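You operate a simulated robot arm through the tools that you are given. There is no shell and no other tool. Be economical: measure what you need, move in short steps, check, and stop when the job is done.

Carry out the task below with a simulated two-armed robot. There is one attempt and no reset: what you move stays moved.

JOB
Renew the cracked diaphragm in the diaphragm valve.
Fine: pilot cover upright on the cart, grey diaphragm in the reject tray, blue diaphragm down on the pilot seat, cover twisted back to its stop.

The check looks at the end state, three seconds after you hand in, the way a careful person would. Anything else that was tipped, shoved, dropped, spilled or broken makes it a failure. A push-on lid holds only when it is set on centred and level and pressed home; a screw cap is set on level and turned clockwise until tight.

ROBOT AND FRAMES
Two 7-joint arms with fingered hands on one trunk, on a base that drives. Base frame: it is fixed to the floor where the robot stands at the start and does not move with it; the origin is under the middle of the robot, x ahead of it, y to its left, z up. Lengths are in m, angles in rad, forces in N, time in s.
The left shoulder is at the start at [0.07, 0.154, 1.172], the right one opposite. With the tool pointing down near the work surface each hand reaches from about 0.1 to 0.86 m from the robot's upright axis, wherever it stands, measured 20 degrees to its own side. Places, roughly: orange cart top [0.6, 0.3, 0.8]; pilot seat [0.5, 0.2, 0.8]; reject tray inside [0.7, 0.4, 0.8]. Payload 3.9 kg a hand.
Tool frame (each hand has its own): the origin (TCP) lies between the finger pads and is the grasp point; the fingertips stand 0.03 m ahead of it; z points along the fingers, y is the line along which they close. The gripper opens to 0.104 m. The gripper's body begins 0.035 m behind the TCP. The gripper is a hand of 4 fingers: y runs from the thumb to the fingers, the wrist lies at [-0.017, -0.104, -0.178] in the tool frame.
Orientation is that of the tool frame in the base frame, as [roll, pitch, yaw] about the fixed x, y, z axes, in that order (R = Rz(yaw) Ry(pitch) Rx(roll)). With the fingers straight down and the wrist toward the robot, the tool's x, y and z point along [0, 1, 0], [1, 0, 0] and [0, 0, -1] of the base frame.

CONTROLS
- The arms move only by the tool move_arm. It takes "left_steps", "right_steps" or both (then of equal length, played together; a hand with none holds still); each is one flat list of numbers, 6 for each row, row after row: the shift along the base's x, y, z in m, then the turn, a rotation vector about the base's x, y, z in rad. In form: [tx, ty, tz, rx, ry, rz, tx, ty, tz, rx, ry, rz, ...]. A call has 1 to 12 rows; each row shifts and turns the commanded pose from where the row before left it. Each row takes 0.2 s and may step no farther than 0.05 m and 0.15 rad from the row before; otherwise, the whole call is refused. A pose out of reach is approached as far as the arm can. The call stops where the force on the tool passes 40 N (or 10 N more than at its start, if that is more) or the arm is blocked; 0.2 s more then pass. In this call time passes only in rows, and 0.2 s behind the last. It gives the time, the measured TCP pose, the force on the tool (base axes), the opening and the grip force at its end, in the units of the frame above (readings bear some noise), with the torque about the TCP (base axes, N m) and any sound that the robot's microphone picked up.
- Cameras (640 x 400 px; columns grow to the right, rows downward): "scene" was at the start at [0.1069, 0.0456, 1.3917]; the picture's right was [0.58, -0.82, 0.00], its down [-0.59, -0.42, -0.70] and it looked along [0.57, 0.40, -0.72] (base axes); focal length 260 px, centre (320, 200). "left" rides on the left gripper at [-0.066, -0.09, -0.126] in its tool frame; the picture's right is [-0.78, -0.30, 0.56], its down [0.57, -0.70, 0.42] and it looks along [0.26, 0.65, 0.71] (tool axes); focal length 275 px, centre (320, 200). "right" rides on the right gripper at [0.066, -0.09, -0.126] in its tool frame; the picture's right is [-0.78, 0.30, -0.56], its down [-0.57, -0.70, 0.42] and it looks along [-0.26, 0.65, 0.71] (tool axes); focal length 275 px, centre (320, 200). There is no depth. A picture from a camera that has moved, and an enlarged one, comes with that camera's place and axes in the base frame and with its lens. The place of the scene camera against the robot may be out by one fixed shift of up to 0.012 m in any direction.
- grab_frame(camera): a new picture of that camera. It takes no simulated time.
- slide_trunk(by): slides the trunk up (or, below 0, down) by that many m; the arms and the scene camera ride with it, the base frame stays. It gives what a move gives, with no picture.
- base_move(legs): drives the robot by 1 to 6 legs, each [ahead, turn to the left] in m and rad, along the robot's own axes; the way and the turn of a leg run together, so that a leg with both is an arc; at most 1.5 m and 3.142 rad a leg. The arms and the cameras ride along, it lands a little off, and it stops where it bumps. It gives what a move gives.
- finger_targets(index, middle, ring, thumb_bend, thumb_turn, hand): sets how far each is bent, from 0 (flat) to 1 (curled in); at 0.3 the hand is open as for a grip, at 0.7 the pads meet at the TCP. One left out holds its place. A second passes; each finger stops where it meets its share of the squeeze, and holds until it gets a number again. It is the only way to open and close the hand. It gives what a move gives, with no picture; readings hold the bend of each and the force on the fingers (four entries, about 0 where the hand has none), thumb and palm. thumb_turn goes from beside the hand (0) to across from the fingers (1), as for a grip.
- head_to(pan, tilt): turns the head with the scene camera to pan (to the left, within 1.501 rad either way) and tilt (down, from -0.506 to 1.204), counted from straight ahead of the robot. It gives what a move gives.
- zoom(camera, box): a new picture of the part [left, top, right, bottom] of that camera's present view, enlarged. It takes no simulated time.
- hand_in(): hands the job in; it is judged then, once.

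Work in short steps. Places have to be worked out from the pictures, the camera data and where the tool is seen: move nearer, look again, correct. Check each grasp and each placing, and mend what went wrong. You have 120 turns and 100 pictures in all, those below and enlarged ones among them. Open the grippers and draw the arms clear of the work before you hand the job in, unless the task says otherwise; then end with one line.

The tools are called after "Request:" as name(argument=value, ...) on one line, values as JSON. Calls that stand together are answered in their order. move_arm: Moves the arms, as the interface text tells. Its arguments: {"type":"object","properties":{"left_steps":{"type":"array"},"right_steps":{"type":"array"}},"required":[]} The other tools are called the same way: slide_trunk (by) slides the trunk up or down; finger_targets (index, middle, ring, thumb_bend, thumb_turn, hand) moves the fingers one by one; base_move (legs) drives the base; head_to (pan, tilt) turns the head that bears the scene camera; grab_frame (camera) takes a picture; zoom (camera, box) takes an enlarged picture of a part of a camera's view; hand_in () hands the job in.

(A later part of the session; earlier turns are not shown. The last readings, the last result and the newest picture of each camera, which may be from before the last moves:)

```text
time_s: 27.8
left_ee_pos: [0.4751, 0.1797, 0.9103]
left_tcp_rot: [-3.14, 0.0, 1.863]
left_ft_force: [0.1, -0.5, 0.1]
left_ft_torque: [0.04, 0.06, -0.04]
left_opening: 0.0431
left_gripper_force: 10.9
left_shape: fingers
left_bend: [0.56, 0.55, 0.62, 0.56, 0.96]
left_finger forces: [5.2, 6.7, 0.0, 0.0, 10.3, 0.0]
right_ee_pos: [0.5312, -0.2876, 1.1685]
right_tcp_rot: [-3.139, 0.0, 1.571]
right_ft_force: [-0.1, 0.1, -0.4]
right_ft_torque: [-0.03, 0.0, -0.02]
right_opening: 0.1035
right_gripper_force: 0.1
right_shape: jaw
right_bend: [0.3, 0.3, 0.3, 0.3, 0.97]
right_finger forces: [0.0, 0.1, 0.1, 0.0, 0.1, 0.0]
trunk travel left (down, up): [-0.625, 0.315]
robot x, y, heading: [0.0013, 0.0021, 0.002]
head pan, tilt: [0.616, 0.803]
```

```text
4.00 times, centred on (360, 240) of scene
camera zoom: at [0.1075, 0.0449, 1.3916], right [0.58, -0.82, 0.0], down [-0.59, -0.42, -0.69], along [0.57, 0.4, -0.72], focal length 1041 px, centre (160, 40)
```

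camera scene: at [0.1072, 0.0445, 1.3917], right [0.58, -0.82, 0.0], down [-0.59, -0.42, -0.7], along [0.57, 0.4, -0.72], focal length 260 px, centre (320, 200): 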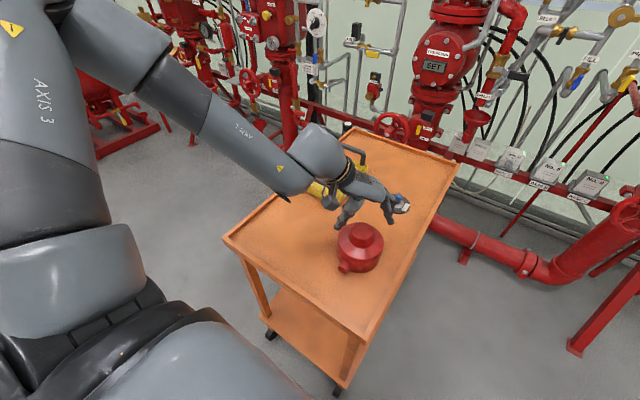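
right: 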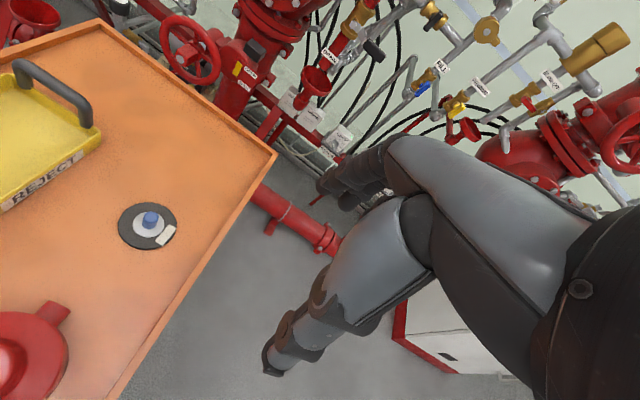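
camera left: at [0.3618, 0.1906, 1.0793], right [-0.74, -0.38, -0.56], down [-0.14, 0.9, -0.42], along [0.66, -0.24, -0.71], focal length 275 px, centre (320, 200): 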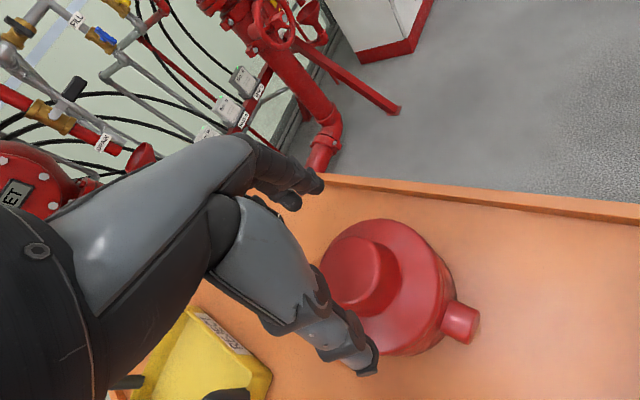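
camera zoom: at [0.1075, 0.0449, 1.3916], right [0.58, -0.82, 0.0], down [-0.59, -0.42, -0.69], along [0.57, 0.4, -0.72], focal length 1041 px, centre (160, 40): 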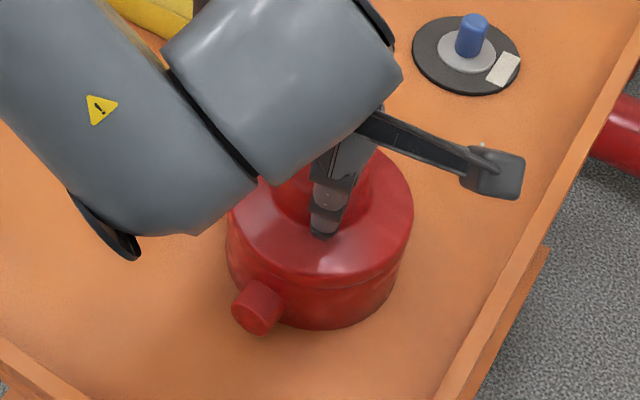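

Torque has dropped to −0.04; possibly free. Test lift again.

Request:
move_arm(left_steps=[0, 0, 0.003, 0, 0, 0, 0, 0, 0.003, 0, 0, 0])

Request:
zoom(camera="scene", box=[310, 190, 410, 290])

```text
time_s: 28.4
left_ee_pos: [0.4757, 0.1791, 0.9163]
left_tcp_rot: [3.14, 0.0, 1.861]
left_ft_force: [0.0, -0.1, -3.3]
left_ft_torque: [0.01, 0.01, 0.0]
left_opening: 0.0431
left_gripper_force: 11.4
left_shape: fingers
left_bend: [0.56, 0.55, 0.62, 0.56, 0.96]
left_finger forces: [5.1, 6.7, 0.0, 0.1, 10.3, 0.0]
right_ee_pos: [0.53, -0.2874, 1.1692]
right_tcp_rot: [3.141, 0.0, 1.571]
right_ft_force: [0.5, -0.5, 0.2]
right_ft_torque: [-0.01, 0.0, 0.01]
right_opening: 0.1038
right_gripper_force: 0.0
right_shape: jaw
right_bend: [0.3, 0.3, 0.3, 0.3, 0.97]
right_finger forces: [0.0, 0.1, 0.0, 0.1, 0.0, 0.0]
trunk travel left (down, up): [-0.625, 0.315]
robot x, y, heading: [-0.0019, 0.0001, -0.003]
head pan, tilt: [0.616, 0.803]
```

```text
4.00 times, centred on (360, 240) of scene
camera zoom: at [0.1072, 0.0452, 1.3917], right [0.58, -0.82, 0.0], down [-0.59, -0.42, -0.7], along [0.57, 0.4, -0.72], focal length 1041 px, centre (160, 40)
```

zoom: 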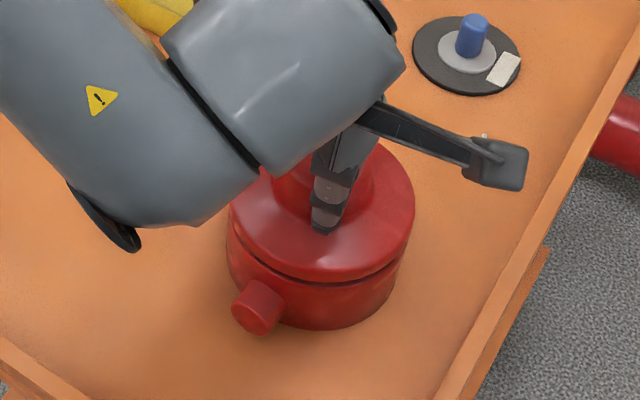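

Only 3.3 N: the cover is free. I lift it clear and look at the seat and underside.

Request:
move_arm(left_steps=[0, 0, 0.02, 0, 0, 0, 0, 0, 0.03, 0, 0, 0, 0, 0, 0.03, 0, 0, 0, -0.01, 0.03, 0.02, 0, 0, -0.1, -0.01, 0.03, 0, 0, 0, -0.1, -0.01, 0.04, 0, 0, 0, -0.1, -0.01, 0.04, 0, 0, 0, 0, -0.01, 0.04, 0, 0, 0, 0])

Request:
grab_frame(camera="scene")

Request:
zoom(camera="scene", box=[300, 190, 420, 290])

```text
time_s: 30.2
left_ee_pos: [0.4282, 0.3625, 1.0165]
left_tcp_rot: [3.141, 0.004, 1.557]
left_ft_force: [0.2, 0.5, -2.8]
left_ft_torque: [0.01, 0.05, 0.0]
left_opening: 0.0427
left_gripper_force: 11.1
left_shape: fingers
left_bend: [0.56, 0.56, 0.62, 0.56, 0.96]
left_finger forces: [5.4, 6.7, 0.0, 0.0, 10.5, 0.1]
left hand out of reach, approached as far as the arm can: row 5
right_ee_pos: [0.5295, -0.2863, 1.1697]
right_tcp_rot: [3.141, 0.002, 1.573]
right_ft_force: [0.2, 1.1, 0.5]
right_ft_torque: [-0.04, -0.02, -0.03]
right_opening: 0.1036
right_gripper_force: 0.0
right_shape: jaw
right_bend: [0.3, 0.3, 0.3, 0.3, 0.97]
right_finger forces: [0.1, 0.1, 0.1, 0.0, 0.0, 0.1]
trunk travel left (down, up): [-0.625, 0.315]
robot x, y, heading: [0.0022, -0.0002, 0.004]
head pan, tilt: [0.616, 0.803]
```

```text
70 pictures are left
camera scene: at [0.1065, 0.0474, 1.3917], right [0.58, -0.82, 0.0], down [-0.59, -0.42, -0.69], along [0.57, 0.4, -0.72], focal length 260 px, centre (320, 200)
```

scene: 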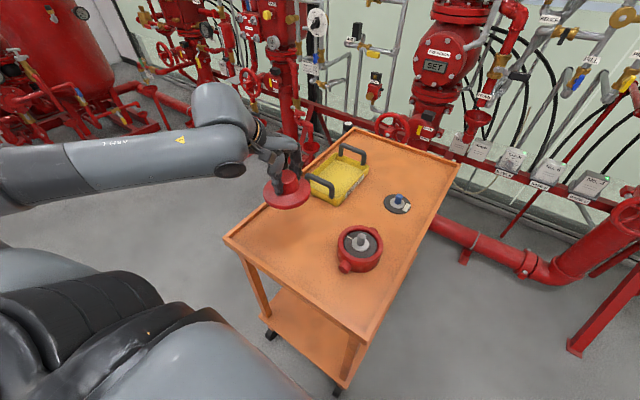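

```text
4.00 times, centred on (360, 240) of scene
camera zoom: at [0.1065, 0.0474, 1.3917], right [0.58, -0.82, 0.0], down [-0.59, -0.42, -0.69], along [0.57, 0.4, -0.72], focal length 1041 px, centre (160, 40)
```

zoom: 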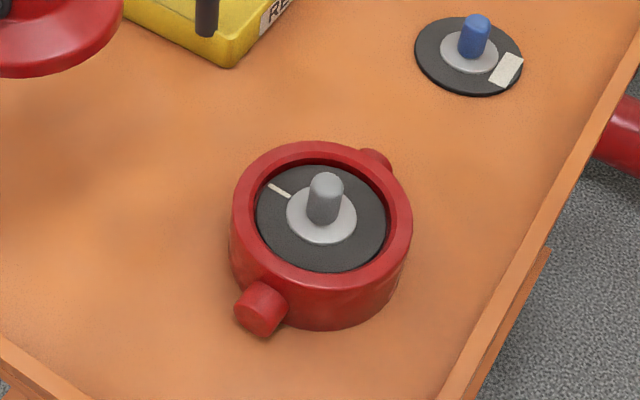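

The old grey diaphragm sits exposed in the body. I set the cover down on free cart surface at (0.428, 0.36), first to ≈0.88.

Request:
move_arm(left_steps=[0, 0, -0.04, 0, 0, 0, 0, 0, -0.04, 0, 0, 0, 0, 0, -0.04, 0, 0, 0, 0, 0, -0.015, 0, 0, 0])

Request:
zoom(camera="scene", box=[220, 130, 360, 250])

```text
time_s: 31.2
left_ee_pos: [0.4295, 0.3602, 0.8812]
left_tcp_rot: [3.14, 0.0, 1.558]
left_ft_force: [0.6, -0.8, -3.3]
left_ft_torque: [0.0, 0.03, 0.02]
left_opening: 0.0426
left_gripper_force: 11.2
left_shape: fingers
left_bend: [0.56, 0.56, 0.62, 0.56, 0.96]
left_finger forces: [5.3, 6.7, 0.0, 0.0, 10.1, 0.1]
right_ee_pos: [0.5308, -0.2878, 1.1694]
right_tcp_rot: [3.141, 0.001, 1.571]
right_ft_force: [0.2, 0.7, -0.4]
right_ft_torque: [-0.02, 0.01, -0.02]
right_opening: 0.1036
right_gripper_force: 0.0
right_shape: jaw
right_bend: [0.3, 0.3, 0.3, 0.3, 0.97]
right_finger forces: [0.0, 0.1, 0.0, 0.1, 0.0, 0.1]
trunk travel left (down, up): [-0.625, 0.315]
robot x, y, heading: [0.0004, 0.0029, -0.003]
head pan, tilt: [0.616, 0.803]
```

```text
3.33 times, centred on (290, 190) of scene
camera zoom: at [0.1072, 0.046, 1.3917], right [0.58, -0.82, 0.0], down [-0.59, -0.42, -0.69], along [0.57, 0.4, -0.72], focal length 867 px, centre (420, 233)
```

zoom: 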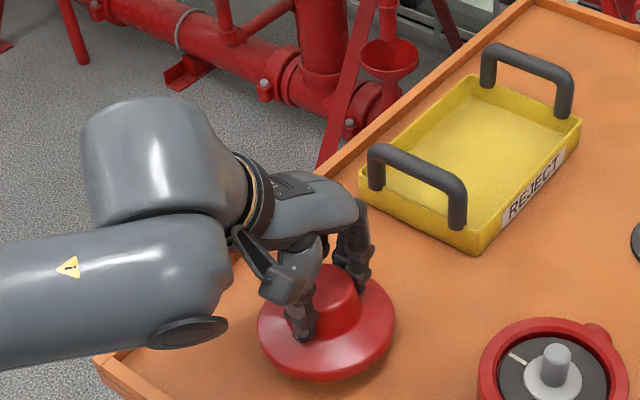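

Still 3.3 N hanging, no contact yet. Lower carefully.

Request:
move_arm(left_steps=[0, 0, -0.005, 0, 0, 0, 0, 0, -0.005, 0, 0, 0, 0, 0, -0.004, 0, 0, 0, 0, 0, -0.003, 0, 0, 0])

Request:
zoom(camera="scene", box=[220, 170, 340, 250])

```text
time_s: 32.2
left_ee_pos: [0.4301, 0.3598, 0.8644]
left_tcp_rot: [3.14, 0.0, 1.561]
left_ft_force: [-0.6, -0.2, -3.6]
left_ft_torque: [-0.01, -0.01, 0.02]
left_opening: 0.0428
left_gripper_force: 11.1
left_shape: fingers
left_bend: [0.56, 0.56, 0.62, 0.56, 0.96]
left_finger forces: [5.2, 6.6, 0.1, 0.1, 10.1, 0.0]
right_ee_pos: [0.5295, -0.2888, 1.1693]
right_tcp_rot: [3.141, 0.001, 1.57]
right_ft_force: [-0.6, 0.2, 0.2]
right_ft_torque: [-0.03, 0.03, 0.02]
right_opening: 0.1038
right_gripper_force: 0.0
right_shape: jaw
right_bend: [0.3, 0.3, 0.3, 0.3, 0.97]
right_finger forces: [0.0, 0.0, 0.1, 0.0, 0.1, 0.0]
trunk travel left (down, up): [-0.625, 0.315]
robot x, y, heading: [-0.0006, -0.0026, 0.004]
head pan, tilt: [0.616, 0.803]
```

```text
5.00 times, centred on (280, 210) of scene
camera zoom: at [0.1072, 0.0456, 1.3917], right [0.58, -0.82, 0.0], down [-0.59, -0.42, -0.69], along [0.57, 0.4, -0.72], focal length 1301 px, centre (520, 150)
```

zoom: 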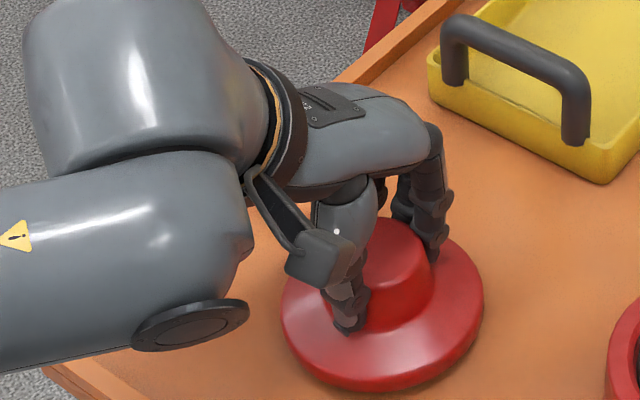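

No contact yet at 0.864. Continue down in 3 mm steps.

Request:
move_arm(left_steps=[0, 0, -0.003, 0, 0, 0, 0, 0, -0.003, 0, 0, 0, 0, 0, -0.002, 0, 0, 0])

```text
time_s: 33.0
left_ee_pos: [0.4297, 0.36, 0.8571]
left_tcp_rot: [3.141, 0.0, 1.56]
left_ft_force: [-1.5, -1.1, -1.0]
left_ft_torque: [0.03, -0.08, -0.02]
left_opening: 0.0425
left_gripper_force: 11.5
left_shape: fingers
left_bend: [0.56, 0.56, 0.62, 0.56, 0.96]
left_finger forces: [5.5, 7.1, 0.0, 0.0, 10.4, 0.0]
right_ee_pos: [0.5304, -0.2883, 1.1699]
right_tcp_rot: [-3.141, 0.0, 1.571]
right_ft_force: [-0.6, 0.4, -0.6]
right_ft_torque: [-0.01, 0.04, -0.04]
right_opening: 0.1036
right_gripper_force: 0.1
right_shape: jaw
right_bend: [0.3, 0.3, 0.3, 0.3, 0.97]
right_finger forces: [0.0, 0.0, 0.1, 0.1, 0.0, 0.0]
trunk travel left (down, up): [-0.625, 0.315]
robot x, y, heading: [0.0008, 0.0007, 0.004]
head pan, tilt: [0.616, 0.803]
```

It touches at z≈0.857. One more mm, then release and rise.

Request:
move_arm(left_steps=[0, 0, -0.001, 0, 0, 0])

Request:
finger_targets(hand="left", index=0.3, middle=0.3, ring=0.3, thumb_bend=0.3)

Request:
move_arm(left_steps=[0, 0, 0.04, 0, 0, 0, 0, 0, 0.04, 0, 0, 0, 0, 0, 0.04, 0, 0, 0, 0.005, -0.03, 0.04, 0, 0, 0, 0.01, -0.04, 0, 0, 0, 0, 0.01, -0.04, 0, 0, 0, 0, 0.01, -0.035, 0, 0, 0, 0, 0.008, -0.035, 0, 0, 0, 0])

Request:
grab_frame(camera="left")

Request:
grab_frame(camera="scene")

```text
time_s: 33.4
left_ee_pos: [0.4288, 0.3608, 0.8559]
left_tcp_rot: [3.14, -0.002, 1.563]
left_ft_force: [-0.5, -0.7, 4.9]
left_ft_torque: [0.03, -0.08, -0.03]
left_opening: 0.0426
left_gripper_force: 11.9
left_shape: fingers
left_bend: [0.56, 0.56, 0.62, 0.56, 0.96]
left_finger forces: [5.5, 7.5, 0.1, 0.0, 11.3, 0.1]
right_ee_pos: [0.5306, -0.2884, 1.1701]
right_tcp_rot: [3.14, 0.0, 1.571]
right_ft_force: [1.2, 0.0, 0.0]
right_ft_torque: [0.02, 0.0, 0.0]
right_opening: 0.1037
right_gripper_force: 0.0
right_shape: jaw
right_bend: [0.3, 0.3, 0.3, 0.3, 0.97]
right_finger forces: [0.0, 0.0, 0.0, 0.0, 0.0, 0.0]
trunk travel left (down, up): [-0.625, 0.315]
robot x, y, heading: [-0.003, 0.0026, 0.002]
head pan, tilt: [0.616, 0.803]
```

```text
time_s: 34.4
left_ee_pos: [0.4289, 0.3599, 0.8557]
left_tcp_rot: [3.141, 0.0, 1.56]
left_ft_force: [1.0, -0.6, -1.1]
left_ft_torque: [0.0, -0.04, -0.06]
left_opening: 0.1042
left_gripper_force: 0.0
left_shape: fingers
left_bend: [0.3, 0.3, 0.3, 0.3, 0.97]
left_finger forces: [0.0, 0.0, 0.0, 0.0, 0.0, 0.0]
right_ee_pos: [0.5303, -0.2864, 1.1682]
right_tcp_rot: [3.141, -0.001, 1.571]
right_ft_force: [-0.3, 0.2, -0.9]
right_ft_torque: [-0.01, 0.0, 0.01]
right_opening: 0.1037
right_gripper_force: 0.1
right_shape: jaw
right_bend: [0.3, 0.3, 0.3, 0.3, 0.97]
right_finger forces: [0.0, 0.0, 0.0, 0.1, 0.0, 0.0]
trunk travel left (down, up): [-0.625, 0.315]
robot x, y, heading: [-0.0015, 0.0008, 0.005]
head pan, tilt: [0.616, 0.803]
```

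```text
refused: row 4 steps farther than a row can; nothing moved
```

```text
66 pictures are left
camera left: at [0.3372, 0.2953, 0.9812], right [-0.3, -0.77, -0.56], down [-0.69, 0.58, -0.42], along [0.65, 0.26, -0.71], focal length 275 px, centre (320, 200)
```

left: 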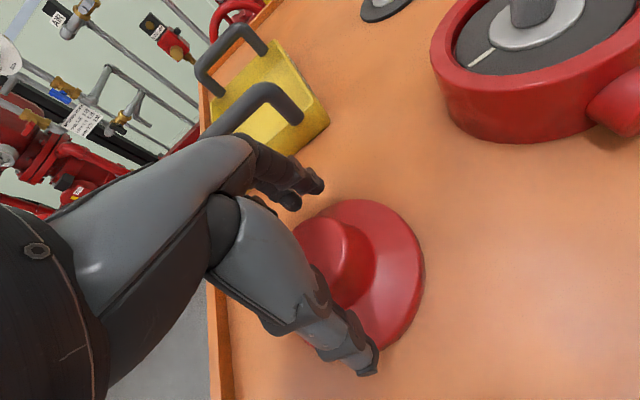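

```text
65 pictures are left
camera scene: at [0.1068, 0.0452, 1.3917], right [0.58, -0.82, 0.0], down [-0.59, -0.42, -0.7], along [0.57, 0.4, -0.72], focal length 260 px, centre (320, 200)
```

scene: 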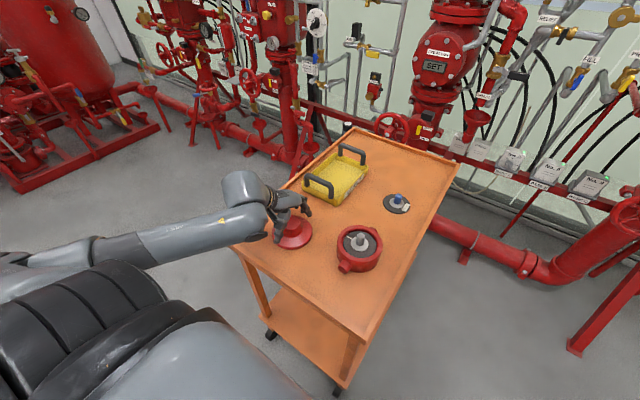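

The cover stands upright on the cart. Row 4 was too long, so I redo the move: up, then over the body, with shorter rows.

Request:
move_arm(left_steps=[0, 0, 0.04, 0, 0, 0, 0, 0, 0.04, 0, 0, 0, 0, 0, 0.04, 0, 0, 0, 0.01, -0.036, 0, 0, 0, 0, 0.009, -0.036, 0, 0, 0, 0, 0.009, -0.036, 0, 0, 0, 0, 0.009, -0.036, 0, 0, 0, 0, 0.009, -0.036, 0, 0, 0, 0])

Request:
finger_targets(hand="left", index=0.48, middle=0.48, ring=0.35, thumb_bend=0.48)

Request:
grab_frame(camera="left")

Request:
zoom(camera="scene", box=[260, 150, 430, 290])

```text
time_s: 36.2
left_ee_pos: [0.4765, 0.1782, 0.9748]
left_tcp_rot: [-3.141, -0.002, 1.561]
left_ft_force: [0.5, -0.6, 0.6]
left_ft_torque: [0.04, 0.03, 0.0]
left_opening: 0.1044
left_gripper_force: 0.0
left_shape: fingers
left_bend: [0.3, 0.3, 0.3, 0.3, 0.97]
left_finger forces: [0.0, 0.1, 0.0, 0.0, 0.0, 0.1]
right_ee_pos: [0.5304, -0.2908, 1.1684]
right_tcp_rot: [-3.14, -0.003, 1.572]
right_ft_force: [0.6, -0.6, -0.5]
right_ft_torque: [0.02, 0.01, 0.03]
right_opening: 0.1035
right_gripper_force: 0.1
right_shape: jaw
right_bend: [0.3, 0.3, 0.3, 0.3, 0.97]
right_finger forces: [0.1, 0.0, 0.0, 0.1, 0.0, 0.0]
trunk travel left (down, up): [-0.625, 0.315]
robot x, y, heading: [-0.0028, 0.003, 0.001]
head pan, tilt: [0.616, 0.803]
```

```text
time_s: 37.2
left_ee_pos: [0.475, 0.1808, 0.9768]
left_tcp_rot: [-3.142, 0.001, 1.56]
left_ft_force: [-0.3, -0.1, 0.8]
left_ft_torque: [0.0, 0.02, -0.02]
left_opening: 0.0596
left_gripper_force: 0.0
left_shape: fingers
left_bend: [0.48, 0.48, 0.35, 0.48, 0.97]
left_finger forces: [0.0, 0.1, 0.0, 0.0, 0.0, 0.1]
right_ee_pos: [0.5304, -0.2889, 1.1682]
right_tcp_rot: [3.14, 0.0, 1.573]
right_ft_force: [-0.5, -0.1, -0.5]
right_ft_torque: [0.01, 0.01, 0.01]
right_opening: 0.1037
right_gripper_force: 0.1
right_shape: jaw
right_bend: [0.3, 0.3, 0.3, 0.3, 0.97]
right_finger forces: [0.0, 0.0, 0.0, 0.0, 0.0, 0.1]
trunk travel left (down, up): [-0.625, 0.315]
robot x, y, heading: [0.0006, 0.0006, -0.004]
head pan, tilt: [0.616, 0.803]
```

```text
64 pictures are left
camera left: at [0.3837, 0.1154, 1.1016], right [-0.3, -0.77, -0.56], down [-0.7, 0.58, -0.42], along [0.65, 0.26, -0.71], focal length 275 px, centre (320, 200)
```

left: 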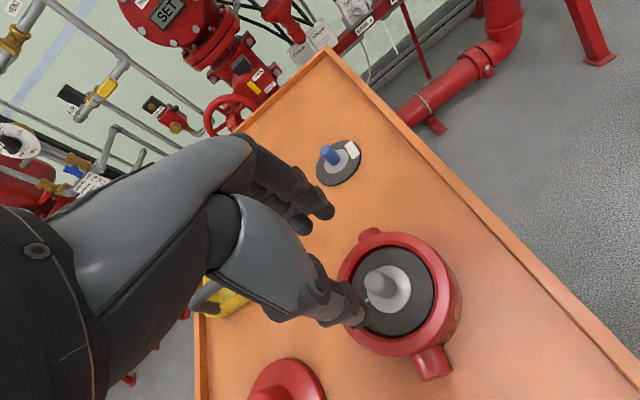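

```text
2.86 times, centred on (345, 220) of scene
camera zoom: at [0.107, 0.0449, 1.3917], right [0.58, -0.82, 0.0], down [-0.59, -0.42, -0.7], along [0.57, 0.4, -0.72], focal length 743 px, centre (249, 143)
```

zoom: 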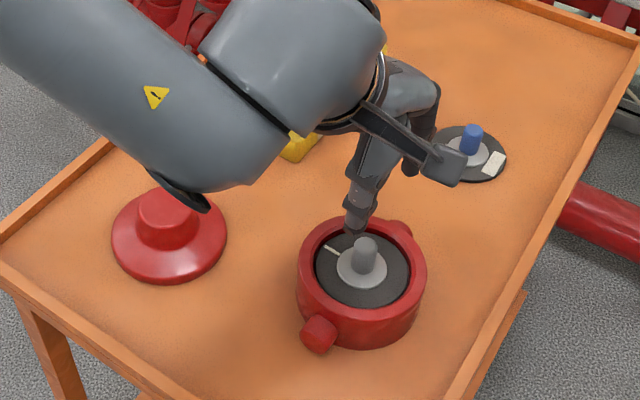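

The stem top lies at about (0.474, 0.182, 0.875), right under the TCP. I descend to z≈0.905 first and check.

Request:
move_arm(left_steps=[0, 0.0005, -0.035, 0, 0, 0, 0, 0.0005, -0.025, 0, 0, 0, 0, 0, -0.015, 0, 0, 0])

Request:
zoom(camera="left", box=[240, 150, 480, 370])

Request:
zoom(camera="scene", box=[310, 190, 410, 290])

```text
time_s: 38.0
left_ee_pos: [0.4772, 0.1804, 0.9005]
left_tcp_rot: [-3.141, 0.001, 1.561]
left_ft_force: [-0.8, -0.1, -0.2]
left_ft_torque: [0.01, 0.0, 0.02]
left_opening: 0.0593
left_gripper_force: 0.1
left_shape: fingers
left_bend: [0.48, 0.48, 0.35, 0.48, 0.97]
left_finger forces: [0.0, 0.0, 0.1, 0.0, 0.0, 0.1]
right_ee_pos: [0.5301, -0.2878, 1.1687]
right_tcp_rot: [3.14, 0.0, 1.572]
right_ft_force: [-0.6, 0.0, -0.3]
right_ft_torque: [-0.03, 0.0, -0.02]
right_opening: 0.1041
right_gripper_force: 0.0
right_shape: jaw
right_bend: [0.3, 0.3, 0.3, 0.3, 0.97]
right_finger forces: [0.0, 0.1, 0.0, 0.1, 0.0, 0.0]
trunk travel left (down, up): [-0.625, 0.315]
robot x, y, heading: [0.0012, 0.0018, -0.006]
head pan, tilt: [0.616, 0.803]
```

```text
1.82 times, centred on (360, 260) of left
camera zoom: at [0.3838, 0.1161, 1.0258], right [-0.3, -0.77, -0.56], down [-0.69, 0.58, -0.42], along [0.65, 0.26, -0.71], focal length 500 px, centre (247, 91)
```

zoom: 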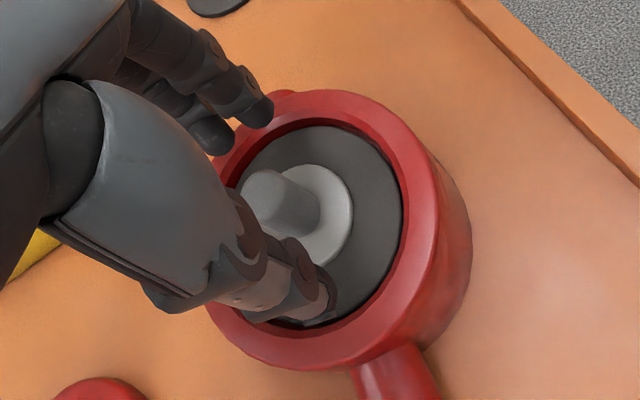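

```text
4.00 times, centred on (360, 240) of scene
camera zoom: at [0.107, 0.0452, 1.3917], right [0.58, -0.82, 0.0], down [-0.59, -0.42, -0.7], along [0.57, 0.4, -0.72], focal length 1041 px, centre (160, 40)
```

zoom: 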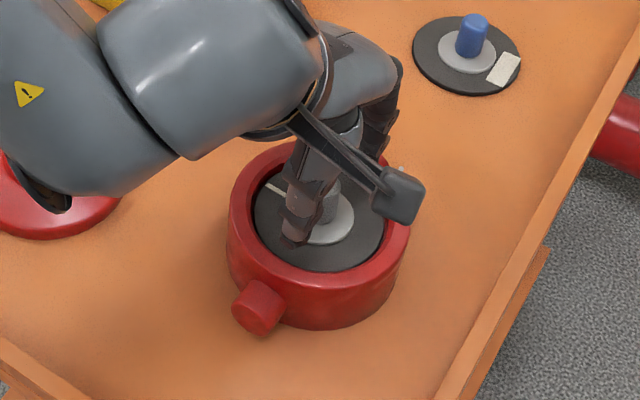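

Stem sits between thumb and fingers. Down 19 mm more, staying just above the body rim with the tips, then close.

Request:
move_arm(left_steps=[0, 0, -0.01, 0, 0, 0, 0, 0, -0.009, 0, 0, 0])

Request:
finger_targets(hand="left", index=0.68, middle=0.68, thumb_bend=0.68)

Request:
zoom(camera="left", box=[240, 150, 480, 370])

Request:
zoom(camera="scene", box=[310, 190, 410, 290])

```text
time_s: 38.6
left_ee_pos: [0.4756, 0.181, 0.8811]
left_tcp_rot: [3.14, 0.0, 1.561]
left_ft_force: [0.9, 0.5, 3.7]
left_ft_torque: [-0.04, 0.13, -0.05]
left_opening: 0.06
left_gripper_force: 1.6
left_shape: fingers
left_bend: [0.48, 0.48, 0.35, 0.48, 0.97]
left_finger forces: [0.1, 0.0, 0.0, 0.1, 3.2, 0.2]
right_ee_pos: [0.5294, -0.2887, 1.1694]
right_tcp_rot: [-3.14, -0.001, 1.571]
right_ft_force: [1.0, 0.7, 0.4]
right_ft_torque: [-0.01, 0.01, 0.0]
right_opening: 0.1036
right_gripper_force: 0.1
right_shape: jaw
right_bend: [0.3, 0.3, 0.3, 0.3, 0.97]
right_finger forces: [0.0, 0.0, 0.0, 0.0, 0.0, 0.1]
trunk travel left (down, up): [-0.625, 0.315]
robot x, y, heading: [-0.0011, 0.0006, -0.001]
head pan, tilt: [0.616, 0.803]
```

```text
time_s: 39.6
left_ee_pos: [0.4747, 0.1807, 0.8809]
left_tcp_rot: [3.141, 0.0, 1.56]
left_ft_force: [-0.1, 0.4, 0.7]
left_ft_torque: [0.0, -0.01, 0.0]
left_opening: 0.0135
left_gripper_force: 2.6
left_shape: fingers
left_bend: [0.66, 0.67, 0.35, 0.65, 0.97]
left_finger forces: [1.2, 1.3, 0.0, 0.0, 2.2, 0.1]
right_ee_pos: [0.5309, -0.288, 1.1696]
right_tcp_rot: [-3.141, 0.001, 1.573]
right_ft_force: [0.7, 0.6, 0.1]
right_ft_torque: [0.01, 0.02, -0.02]
right_opening: 0.1038
right_gripper_force: 0.1
right_shape: jaw
right_bend: [0.3, 0.3, 0.3, 0.3, 0.97]
right_finger forces: [0.0, 0.1, 0.0, 0.0, 0.0, 0.1]
trunk travel left (down, up): [-0.625, 0.315]
robot x, y, heading: [-0.0009, 0.0012, 0.001]
head pan, tilt: [0.616, 0.803]
```

```text
1.82 times, centred on (360, 260) of left
camera zoom: at [0.3835, 0.1161, 1.007], right [-0.3, -0.77, -0.56], down [-0.7, 0.58, -0.42], along [0.65, 0.26, -0.71], focal length 500 px, centre (247, 91)
```

zoom: 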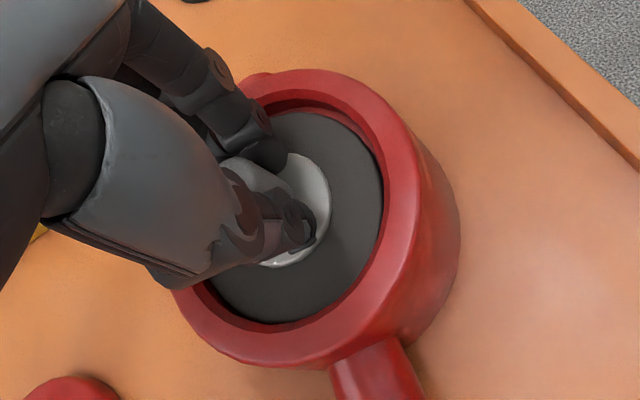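

```text
4.00 times, centred on (360, 240) of scene
camera zoom: at [0.107, 0.0452, 1.3917], right [0.58, -0.82, 0.0], down [-0.59, -0.42, -0.7], along [0.57, 0.4, -0.72], focal length 1041 px, centre (160, 40)
```

zoom: 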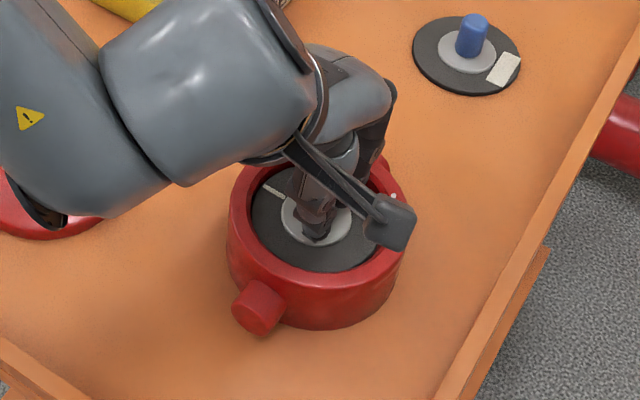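

Contact on both sides of the stem, weak yet. Tighten a bit.

Request:
finger_targets(hand="left", index=0.76, middle=0.76, thumb_bend=0.78)

Request:
move_arm(left_steps=[0, 0, 0.006, 0, 0, 0, 0, 0, 0.01, 0, 0, 0, 0, 0, 0.02, 0, 0, 0, 0, 0, 0.03, 0, 0, 0])

Request:
zoom(camera="scene", box=[290, 150, 430, 290])

```text
time_s: 40.6
left_ee_pos: [0.4755, 0.182, 0.8818]
left_tcp_rot: [-3.14, -0.001, 1.559]
left_ft_force: [1.4, -0.8, 1.3]
left_ft_torque: [0.01, 0.0, -0.03]
left_opening: 0.0093
left_gripper_force: 17.9
left_shape: fingers
left_bend: [0.73, 0.73, 0.35, 0.68, 0.94]
left_finger forces: [9.9, 10.7, 0.0, 0.0, 15.0, 0.0]
right_ee_pos: [0.53, -0.2888, 1.1692]
right_tcp_rot: [-3.14, 0.001, 1.571]
right_ft_force: [-0.1, 0.2, -0.9]
right_ft_torque: [-0.04, 0.0, 0.0]
right_opening: 0.1038
right_gripper_force: 0.0
right_shape: jaw
right_bend: [0.3, 0.3, 0.3, 0.3, 0.97]
right_finger forces: [0.0, 0.0, 0.0, 0.0, 0.1, 0.0]
trunk travel left (down, up): [-0.625, 0.315]
robot x, y, heading: [0.0016, -0.0015, 0.002]
head pan, tilt: [0.616, 0.803]
```

```text
time_s: 41.6
left_ee_pos: [0.4762, 0.181, 0.947]
left_tcp_rot: [3.141, 0.0, 1.561]
left_ft_force: [-0.5, -0.2, -1.0]
left_ft_torque: [0.01, 0.01, 0.0]
left_opening: 0.0092
left_gripper_force: 18.5
left_shape: fingers
left_bend: [0.74, 0.74, 0.35, 0.68, 0.94]
left_finger forces: [9.9, 10.7, 0.1, 0.0, 16.3, 0.1]
right_ee_pos: [0.5293, -0.2877, 1.1677]
right_tcp_rot: [3.141, 0.0, 1.57]
right_ft_force: [-0.1, 0.4, -0.5]
right_ft_torque: [-0.02, -0.01, 0.0]
right_opening: 0.1038
right_gripper_force: 0.1
right_shape: jaw
right_bend: [0.3, 0.3, 0.3, 0.3, 0.97]
right_finger forces: [0.0, 0.0, 0.0, 0.0, 0.0, 0.1]
trunk travel left (down, up): [-0.625, 0.315]
robot x, y, heading: [-0.003, 0.0001, -0.002]
head pan, tilt: [0.616, 0.803]
```

```text
2.86 times, centred on (360, 220) of scene
camera zoom: at [0.1059, 0.0449, 1.3918], right [0.58, -0.82, 0.0], down [-0.59, -0.42, -0.7], along [0.57, 0.4, -0.72], focal length 743 px, centre (206, 143)
```

zoom: 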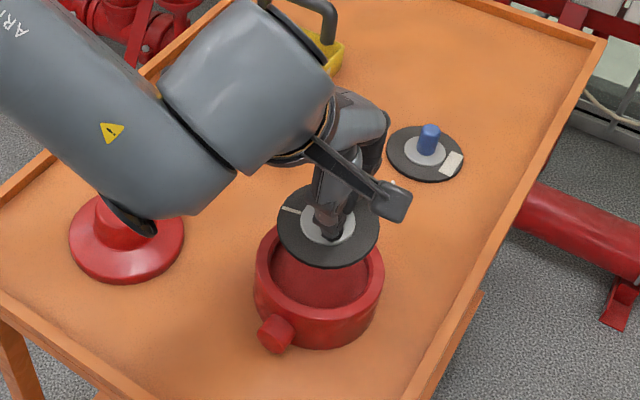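

The grey diaphragm is out, held level. I carry it to above the tray at (0.668, 0.372), turning the wrist aside so it clears the tray handles.

Request:
move_arm(left_steps=[0, 0, 0.035, 0, 0, 0, 0.0275, 0.0273, 0, 0, 0, -0.1, 0.0275, 0.0273, 0, 0, 0, -0.1, 0.0275, 0.0273, 0, 0, 0, -0.1, 0.0275, 0.0273, 0, 0, 0, -0.1, 0.0275, 0.0273, 0, 0, 0, -0.1, 0.0275, 0.0273, 0, 0, 0, -0.1, 0.0275, 0.0273, 0, 0, 0, -0.1])

Request:
grab_frame(camera="scene")

Request:
grab_frame(camera="left")

```text
time_s: 43.4
left_ee_pos: [0.6313, 0.3707, 0.9947]
left_tcp_rot: [3.14, 0.002, 0.859]
left_ft_force: [-0.6, 0.5, -1.5]
left_ft_torque: [-0.03, 0.01, -0.01]
left_opening: 0.0084
left_gripper_force: 17.3
left_shape: fingers
left_bend: [0.74, 0.74, 0.35, 0.68, 0.93]
left_finger forces: [8.4, 10.3, 0.0, 0.1, 15.9, 0.0]
left hand out of reach, approached as far as the arm can: row 8
right_ee_pos: [0.5285, -0.2872, 1.1697]
right_tcp_rot: [3.14, 0.002, 1.571]
right_ft_force: [-0.8, 0.5, -0.3]
right_ft_torque: [-0.01, -0.03, 0.03]
right_opening: 0.1034
right_gripper_force: 0.2
right_shape: jaw
right_bend: [0.3, 0.3, 0.3, 0.3, 0.97]
right_finger forces: [0.0, 0.1, 0.1, 0.1, 0.0, 0.0]
trunk travel left (down, up): [-0.625, 0.315]
robot x, y, heading: [0.0025, -0.0012, 0.003]
head pan, tilt: [0.616, 0.803]
```

```text
57 pictures are left
camera scene: at [0.1057, 0.0472, 1.3917], right [0.58, -0.82, 0.0], down [-0.59, -0.42, -0.7], along [0.57, 0.4, -0.72], focal length 260 px, centre (320, 200)
```

scene: 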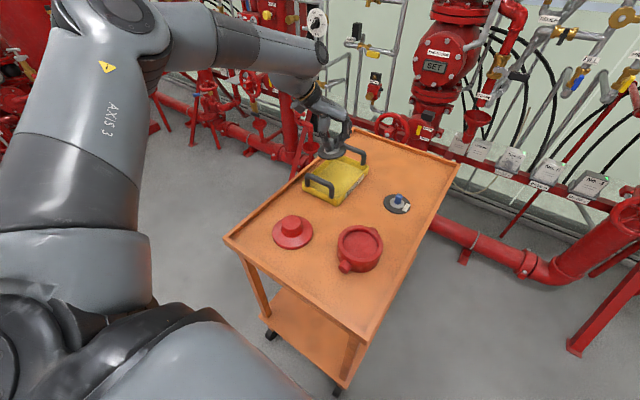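

```text
56 pictures are left
camera left: at [0.5181, 0.3794, 1.121], right [-0.73, -0.4, -0.56], down [-0.16, 0.89, -0.43], along [0.66, -0.22, -0.71], focal length 275 px, centre (320, 200)
```

left: 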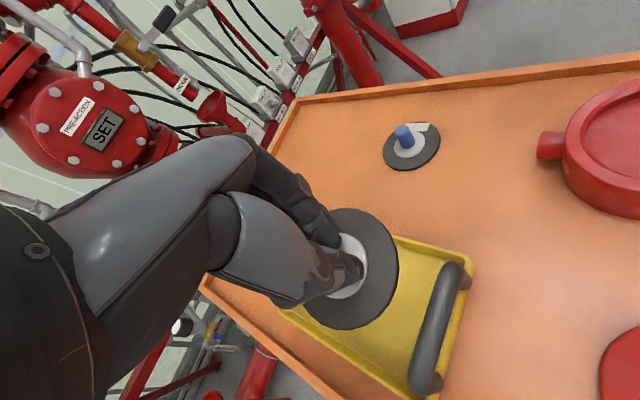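

The reach limit came from that yaw. The tray handles lie at x≈0.579 and 0.784 (y 0.338–0.428), so tray centre is ≈(0.68, 0.382). I turn back a bit to gain reach and move there.

Request:
move_arm(left_steps=[0, 0, 0, 0, 0, 0.12, 0.012, 0.003, 0, 0, 0, 0.12, 0.012, 0.003, 0, 0, 0, 0.06, 0.012, 0.003, 0, 0, 0, 0, 0.012, 0.002, 0, 0, 0, 0])

Request:
grab_frame(camera="left")

Request:
zoom(camera="scene", box=[270, 100, 410, 220])

```text
time_s: 44.6
left_ee_pos: [0.6601, 0.3791, 1.0028]
left_tcp_rot: [-3.141, 0.0, 1.161]
left_ft_force: [0.2, -0.3, -1.1]
left_ft_torque: [0.0, 0.0, -0.02]
left_opening: 0.0083
left_gripper_force: 16.8
left_shape: fingers
left_bend: [0.74, 0.74, 0.35, 0.68, 0.93]
left_finger forces: [8.2, 10.5, 0.0, 0.1, 15.7, 0.0]
left hand out of reach, approached as far as the arm can: row 4, 5
right_ee_pos: [0.5306, -0.2884, 1.1686]
right_tcp_rot: [3.14, -0.001, 1.572]
right_ft_force: [-0.3, 0.0, -0.6]
right_ft_torque: [0.02, 0.0, 0.01]
right_opening: 0.1038
right_gripper_force: 0.0
right_shape: jaw
right_bend: [0.3, 0.3, 0.3, 0.3, 0.97]
right_finger forces: [0.0, 0.0, 0.0, 0.1, 0.1, 0.1]
trunk travel left (down, up): [-0.625, 0.315]
robot x, y, heading: [-0.0013, -0.0014, -0.004]
head pan, tilt: [0.616, 0.803]
```

```text
55 pictures are left
camera left: at [0.549, 0.3535, 1.1292], right [-0.58, -0.59, -0.56], down [-0.41, 0.8, -0.42], along [0.7, -0.02, -0.71], focal length 275 px, centre (320, 200)
```

left: 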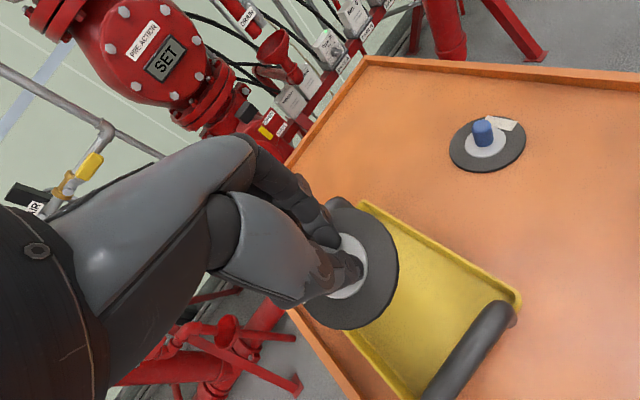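

```text
3.33 times, centred on (340, 160) of scene
camera zoom: at [0.1071, 0.0455, 1.3917], right [0.58, -0.82, 0.0], down [-0.59, -0.42, -0.69], along [0.57, 0.4, -0.72], focal length 867 px, centre (253, 333)
```

zoom: 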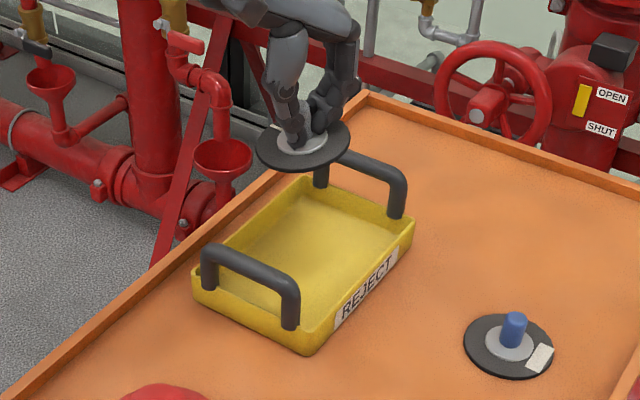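

The tray is clear below; I turn toward yaw ≈1.4 for reach, advance to x≈0.68, and lower toward 0.92.

Request:
move_arm(left_steps=[0, 0, 0, 0, 0, 0.12, 0.01, 0.002, 0, 0, 0, 0.12, 0.01, 0.001, 0, 0, 0, 0, 0, 0, -0.03, 0, 0, 0, 0, 0, -0.03, 0, 0, 0, 0, 0, -0.02, 0, 0, 0])

Request:
grab_frame(camera="left")

Request:
zoom(camera="scene", box=[270, 100, 410, 220])

```text
time_s: 46.0
left_ee_pos: [0.6438, 0.3794, 0.9413]
left_tcp_rot: [3.139, 0.001, 1.401]
left_ft_force: [-0.9, 0.7, -1.0]
left_ft_torque: [0.0, -0.02, 0.01]
left_opening: 0.0077
left_gripper_force: 16.9
left_shape: fingers
left_bend: [0.74, 0.74, 0.35, 0.68, 0.93]
left_finger forces: [8.1, 10.8, 0.0, 0.1, 15.7, 0.0]
left hand out of reach, approached as far as the arm can: row 3, 4, 5, 6
right_ee_pos: [0.5309, -0.2888, 1.1693]
right_tcp_rot: [3.141, -0.001, 1.57]
right_ft_force: [0.0, -0.2, 0.5]
right_ft_torque: [-0.02, -0.02, 0.02]
right_opening: 0.1036
right_gripper_force: 0.1
right_shape: jaw
right_bend: [0.3, 0.3, 0.3, 0.3, 0.97]
right_finger forces: [0.0, 0.1, 0.1, 0.0, 0.1, 0.0]
trunk travel left (down, up): [-0.625, 0.315]
robot x, y, heading: [0.0014, 0.0027, -0.001]
head pan, tilt: [0.616, 0.803]
```

```text
53 pictures are left
camera left: at [0.5421, 0.3295, 1.0661], right [-0.42, -0.71, -0.56], down [-0.59, 0.68, -0.42], along [0.68, 0.15, -0.71], focal length 275 px, centre (320, 200)
```

left: 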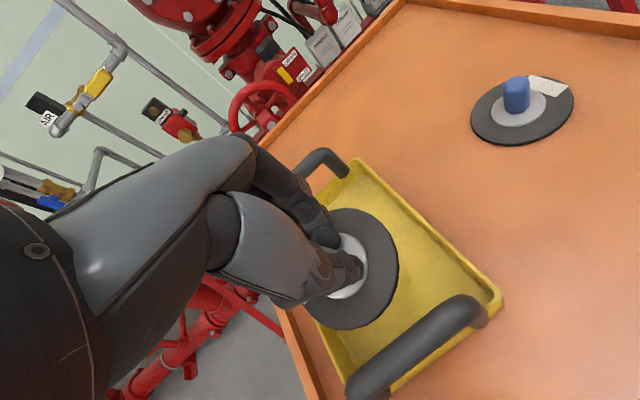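

```text
3.33 times, centred on (340, 160) of scene
camera zoom: at [0.107, 0.0454, 1.3917], right [0.58, -0.82, 0.0], down [-0.59, -0.42, -0.7], along [0.57, 0.4, -0.72], focal length 867 px, centre (253, 333)
```

zoom: 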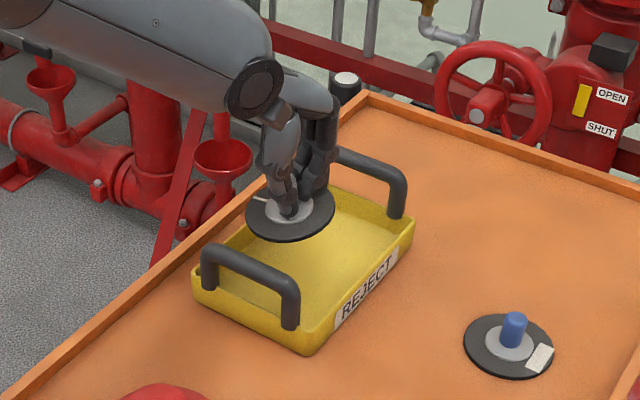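

Lowering by the arm pulls x back. Instead I return to the farther pose higher up and will lower with the trunk, which keeps x and y.

Request:
move_arm(left_steps=[0, 0, 0.03, 0, 0, -0.12, 0, 0, 0.03, 0, 0, -0.1, 0.01, 0.001, 0, 0, 0, 0, 0.01, 0.001, 0, 0, 0, 0])

Request:
slide_trunk(by=-0.06)

Request:
grab_frame(camera="left")

```text
time_s: 47.0
left_ee_pos: [0.6608, 0.3804, 1.0018]
left_tcp_rot: [3.14, 0.0, 1.179]
left_ft_force: [0.0, -0.4, -1.3]
left_ft_torque: [0.0, 0.0, 0.02]
left_opening: 0.0075
left_gripper_force: 17.1
left_shape: fingers
left_bend: [0.74, 0.74, 0.35, 0.68, 0.93]
left_finger forces: [7.9, 10.7, 0.1, 0.0, 15.8, 0.0]
left hand out of reach, approached as far as the arm can: row 4
right_ee_pos: [0.5317, -0.288, 1.1689]
right_tcp_rot: [3.141, 0.0, 1.57]
right_ft_force: [-0.3, -0.3, -0.5]
right_ft_torque: [-0.04, -0.02, -0.03]
right_opening: 0.1039
right_gripper_force: 0.0
right_shape: jaw
right_bend: [0.3, 0.3, 0.3, 0.3, 0.97]
right_finger forces: [0.0, 0.0, 0.0, 0.0, 0.1, 0.0]
trunk travel left (down, up): [-0.625, 0.315]
robot x, y, heading: [0.0013, 0.0015, 0.002]
head pan, tilt: [0.616, 0.803]
```

```text
time_s: 48.0
left_ee_pos: [0.6596, 0.3808, 0.9423]
left_tcp_rot: [3.141, 0.0, 1.182]
left_ft_force: [-0.1, 0.3, -0.4]
left_ft_torque: [0.03, 0.0, -0.02]
left_opening: 0.0079
left_gripper_force: 17.4
left_shape: fingers
left_bend: [0.74, 0.74, 0.35, 0.68, 0.93]
left_finger forces: [7.9, 10.7, 0.0, 0.1, 15.8, 0.0]
right_ee_pos: [0.5302, -0.2877, 1.1075]
right_tcp_rot: [-3.141, 0.0, 1.569]
right_ft_force: [0.9, -0.4, -0.2]
right_ft_torque: [0.0, -0.02, 0.0]
right_opening: 0.1039
right_gripper_force: 0.0
right_shape: jaw
right_bend: [0.3, 0.3, 0.3, 0.3, 0.97]
right_finger forces: [0.0, 0.0, 0.0, 0.0, 0.0, 0.0]
trunk travel left (down, up): [-0.565, 0.375]
robot x, y, heading: [0.0006, 0.0011, 0.0]
head pan, tilt: [0.616, 0.803]
```

```text
51 pictures are left
camera left: at [0.5499, 0.3543, 1.068], right [-0.57, -0.6, -0.56], down [-0.43, 0.8, -0.42], along [0.7, 0.0, -0.71], focal length 275 px, centre (320, 200)
```

left: 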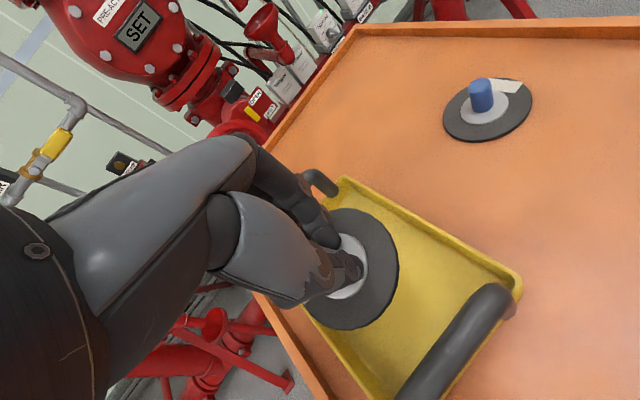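

Position held (0.660, 0.381). Down another 5 cm by trunk, then check.

Request:
slide_trunk(by=-0.055)

Request:
grab_frame(camera="left")

Request:
zoom(camera="scene", box=[270, 80, 410, 200])

```text
time_s: 49.0
left_ee_pos: [0.6607, 0.3812, 0.888]
left_tcp_rot: [-3.141, 0.0, 1.18]
left_ft_force: [0.6, 0.2, -0.8]
left_ft_torque: [0.02, -0.04, -0.03]
left_opening: 0.0078
left_gripper_force: 17.2
left_shape: fingers
left_bend: [0.74, 0.74, 0.35, 0.68, 0.93]
left_finger forces: [7.9, 10.7, 0.1, 0.0, 15.6, 0.0]
right_ee_pos: [0.5303, -0.2873, 1.0562]
right_tcp_rot: [-3.14, 0.0, 1.571]
right_ft_force: [-0.3, -0.4, 0.2]
right_ft_torque: [-0.01, 0.02, -0.02]
right_opening: 0.1039
right_gripper_force: 0.1
right_shape: jaw
right_bend: [0.3, 0.3, 0.3, 0.3, 0.97]
right_finger forces: [0.0, 0.1, 0.0, 0.0, 0.0, 0.0]
trunk travel left (down, up): [-0.51, 0.43]
robot x, y, heading: [-0.0, -0.0017, 0.005]
head pan, tilt: [0.616, 0.803]
```

```text
50 pictures are left
camera left: at [0.5499, 0.3543, 1.0131], right [-0.57, -0.6, -0.56], down [-0.43, 0.8, -0.42], along [0.7, 0.0, -0.71], focal length 275 px, centre (320, 200)
```

left: 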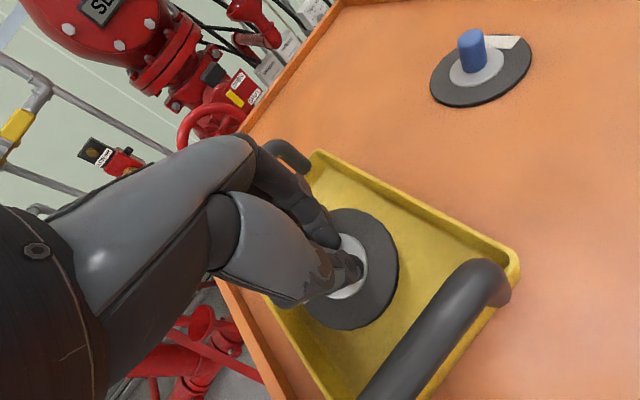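

```text
3.33 times, centred on (340, 140) of scene
camera zoom: at [0.1068, 0.0453, 1.2767], right [0.58, -0.82, 0.0], down [-0.59, -0.42, -0.7], along [0.57, 0.4, -0.72], focal length 867 px, centre (253, 400)
```

zoom: 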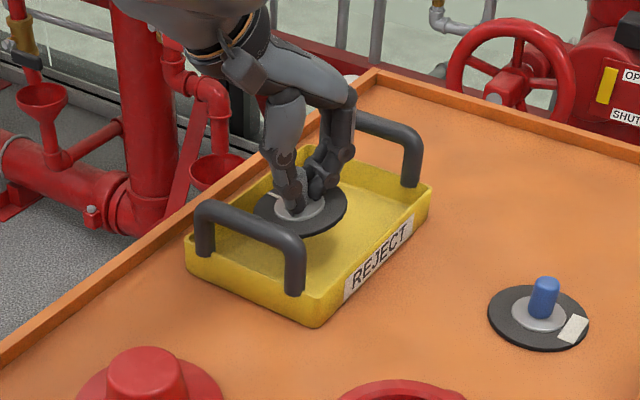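

The disc hovers within the tray walls. Lower 2.2 cm more.

Request:
slide_trunk(by=-0.022)

Request:
zoom(camera="scene", box=[270, 80, 410, 200])

```text
time_s: 49.6
left_ee_pos: [0.6599, 0.3817, 0.8658]
left_tcp_rot: [3.14, 0.0, 1.181]
left_ft_force: [0.1, -0.4, -0.6]
left_ft_torque: [-0.02, -0.01, 0.01]
left_opening: 0.0078
left_gripper_force: 17.0
left_shape: fingers
left_bend: [0.74, 0.74, 0.35, 0.68, 0.93]
left_finger forces: [7.9, 10.8, 0.1, 0.0, 15.6, 0.0]
right_ee_pos: [0.5297, -0.2884, 1.0321]
right_tcp_rot: [-3.141, 0.001, 1.571]
right_ft_force: [-0.6, -0.6, 0.1]
right_ft_torque: [-0.04, 0.02, 0.01]
right_opening: 0.1037
right_gripper_force: 0.1
right_shape: jaw
right_bend: [0.3, 0.3, 0.3, 0.3, 0.97]
right_finger forces: [0.0, 0.0, 0.0, 0.0, 0.1, 0.1]
trunk travel left (down, up): [-0.488, 0.452]
robot x, y, heading: [0.0013, -0.0029, -0.001]
head pan, tilt: [0.616, 0.803]
```

```text
3.33 times, centred on (340, 140) of scene
camera zoom: at [0.1066, 0.0453, 1.2547], right [0.58, -0.82, 0.0], down [-0.59, -0.42, -0.7], along [0.57, 0.4, -0.72], focal length 867 px, centre (253, 400)
```

zoom: 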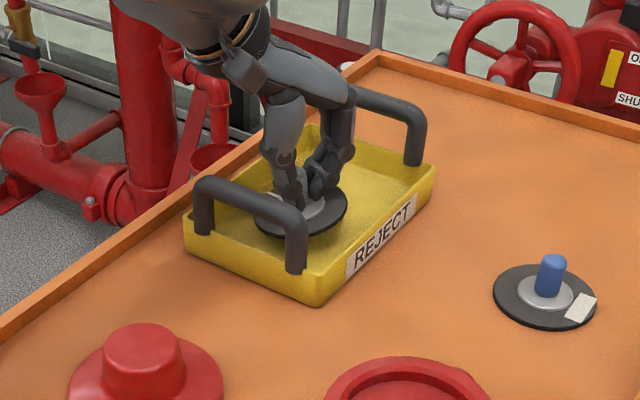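

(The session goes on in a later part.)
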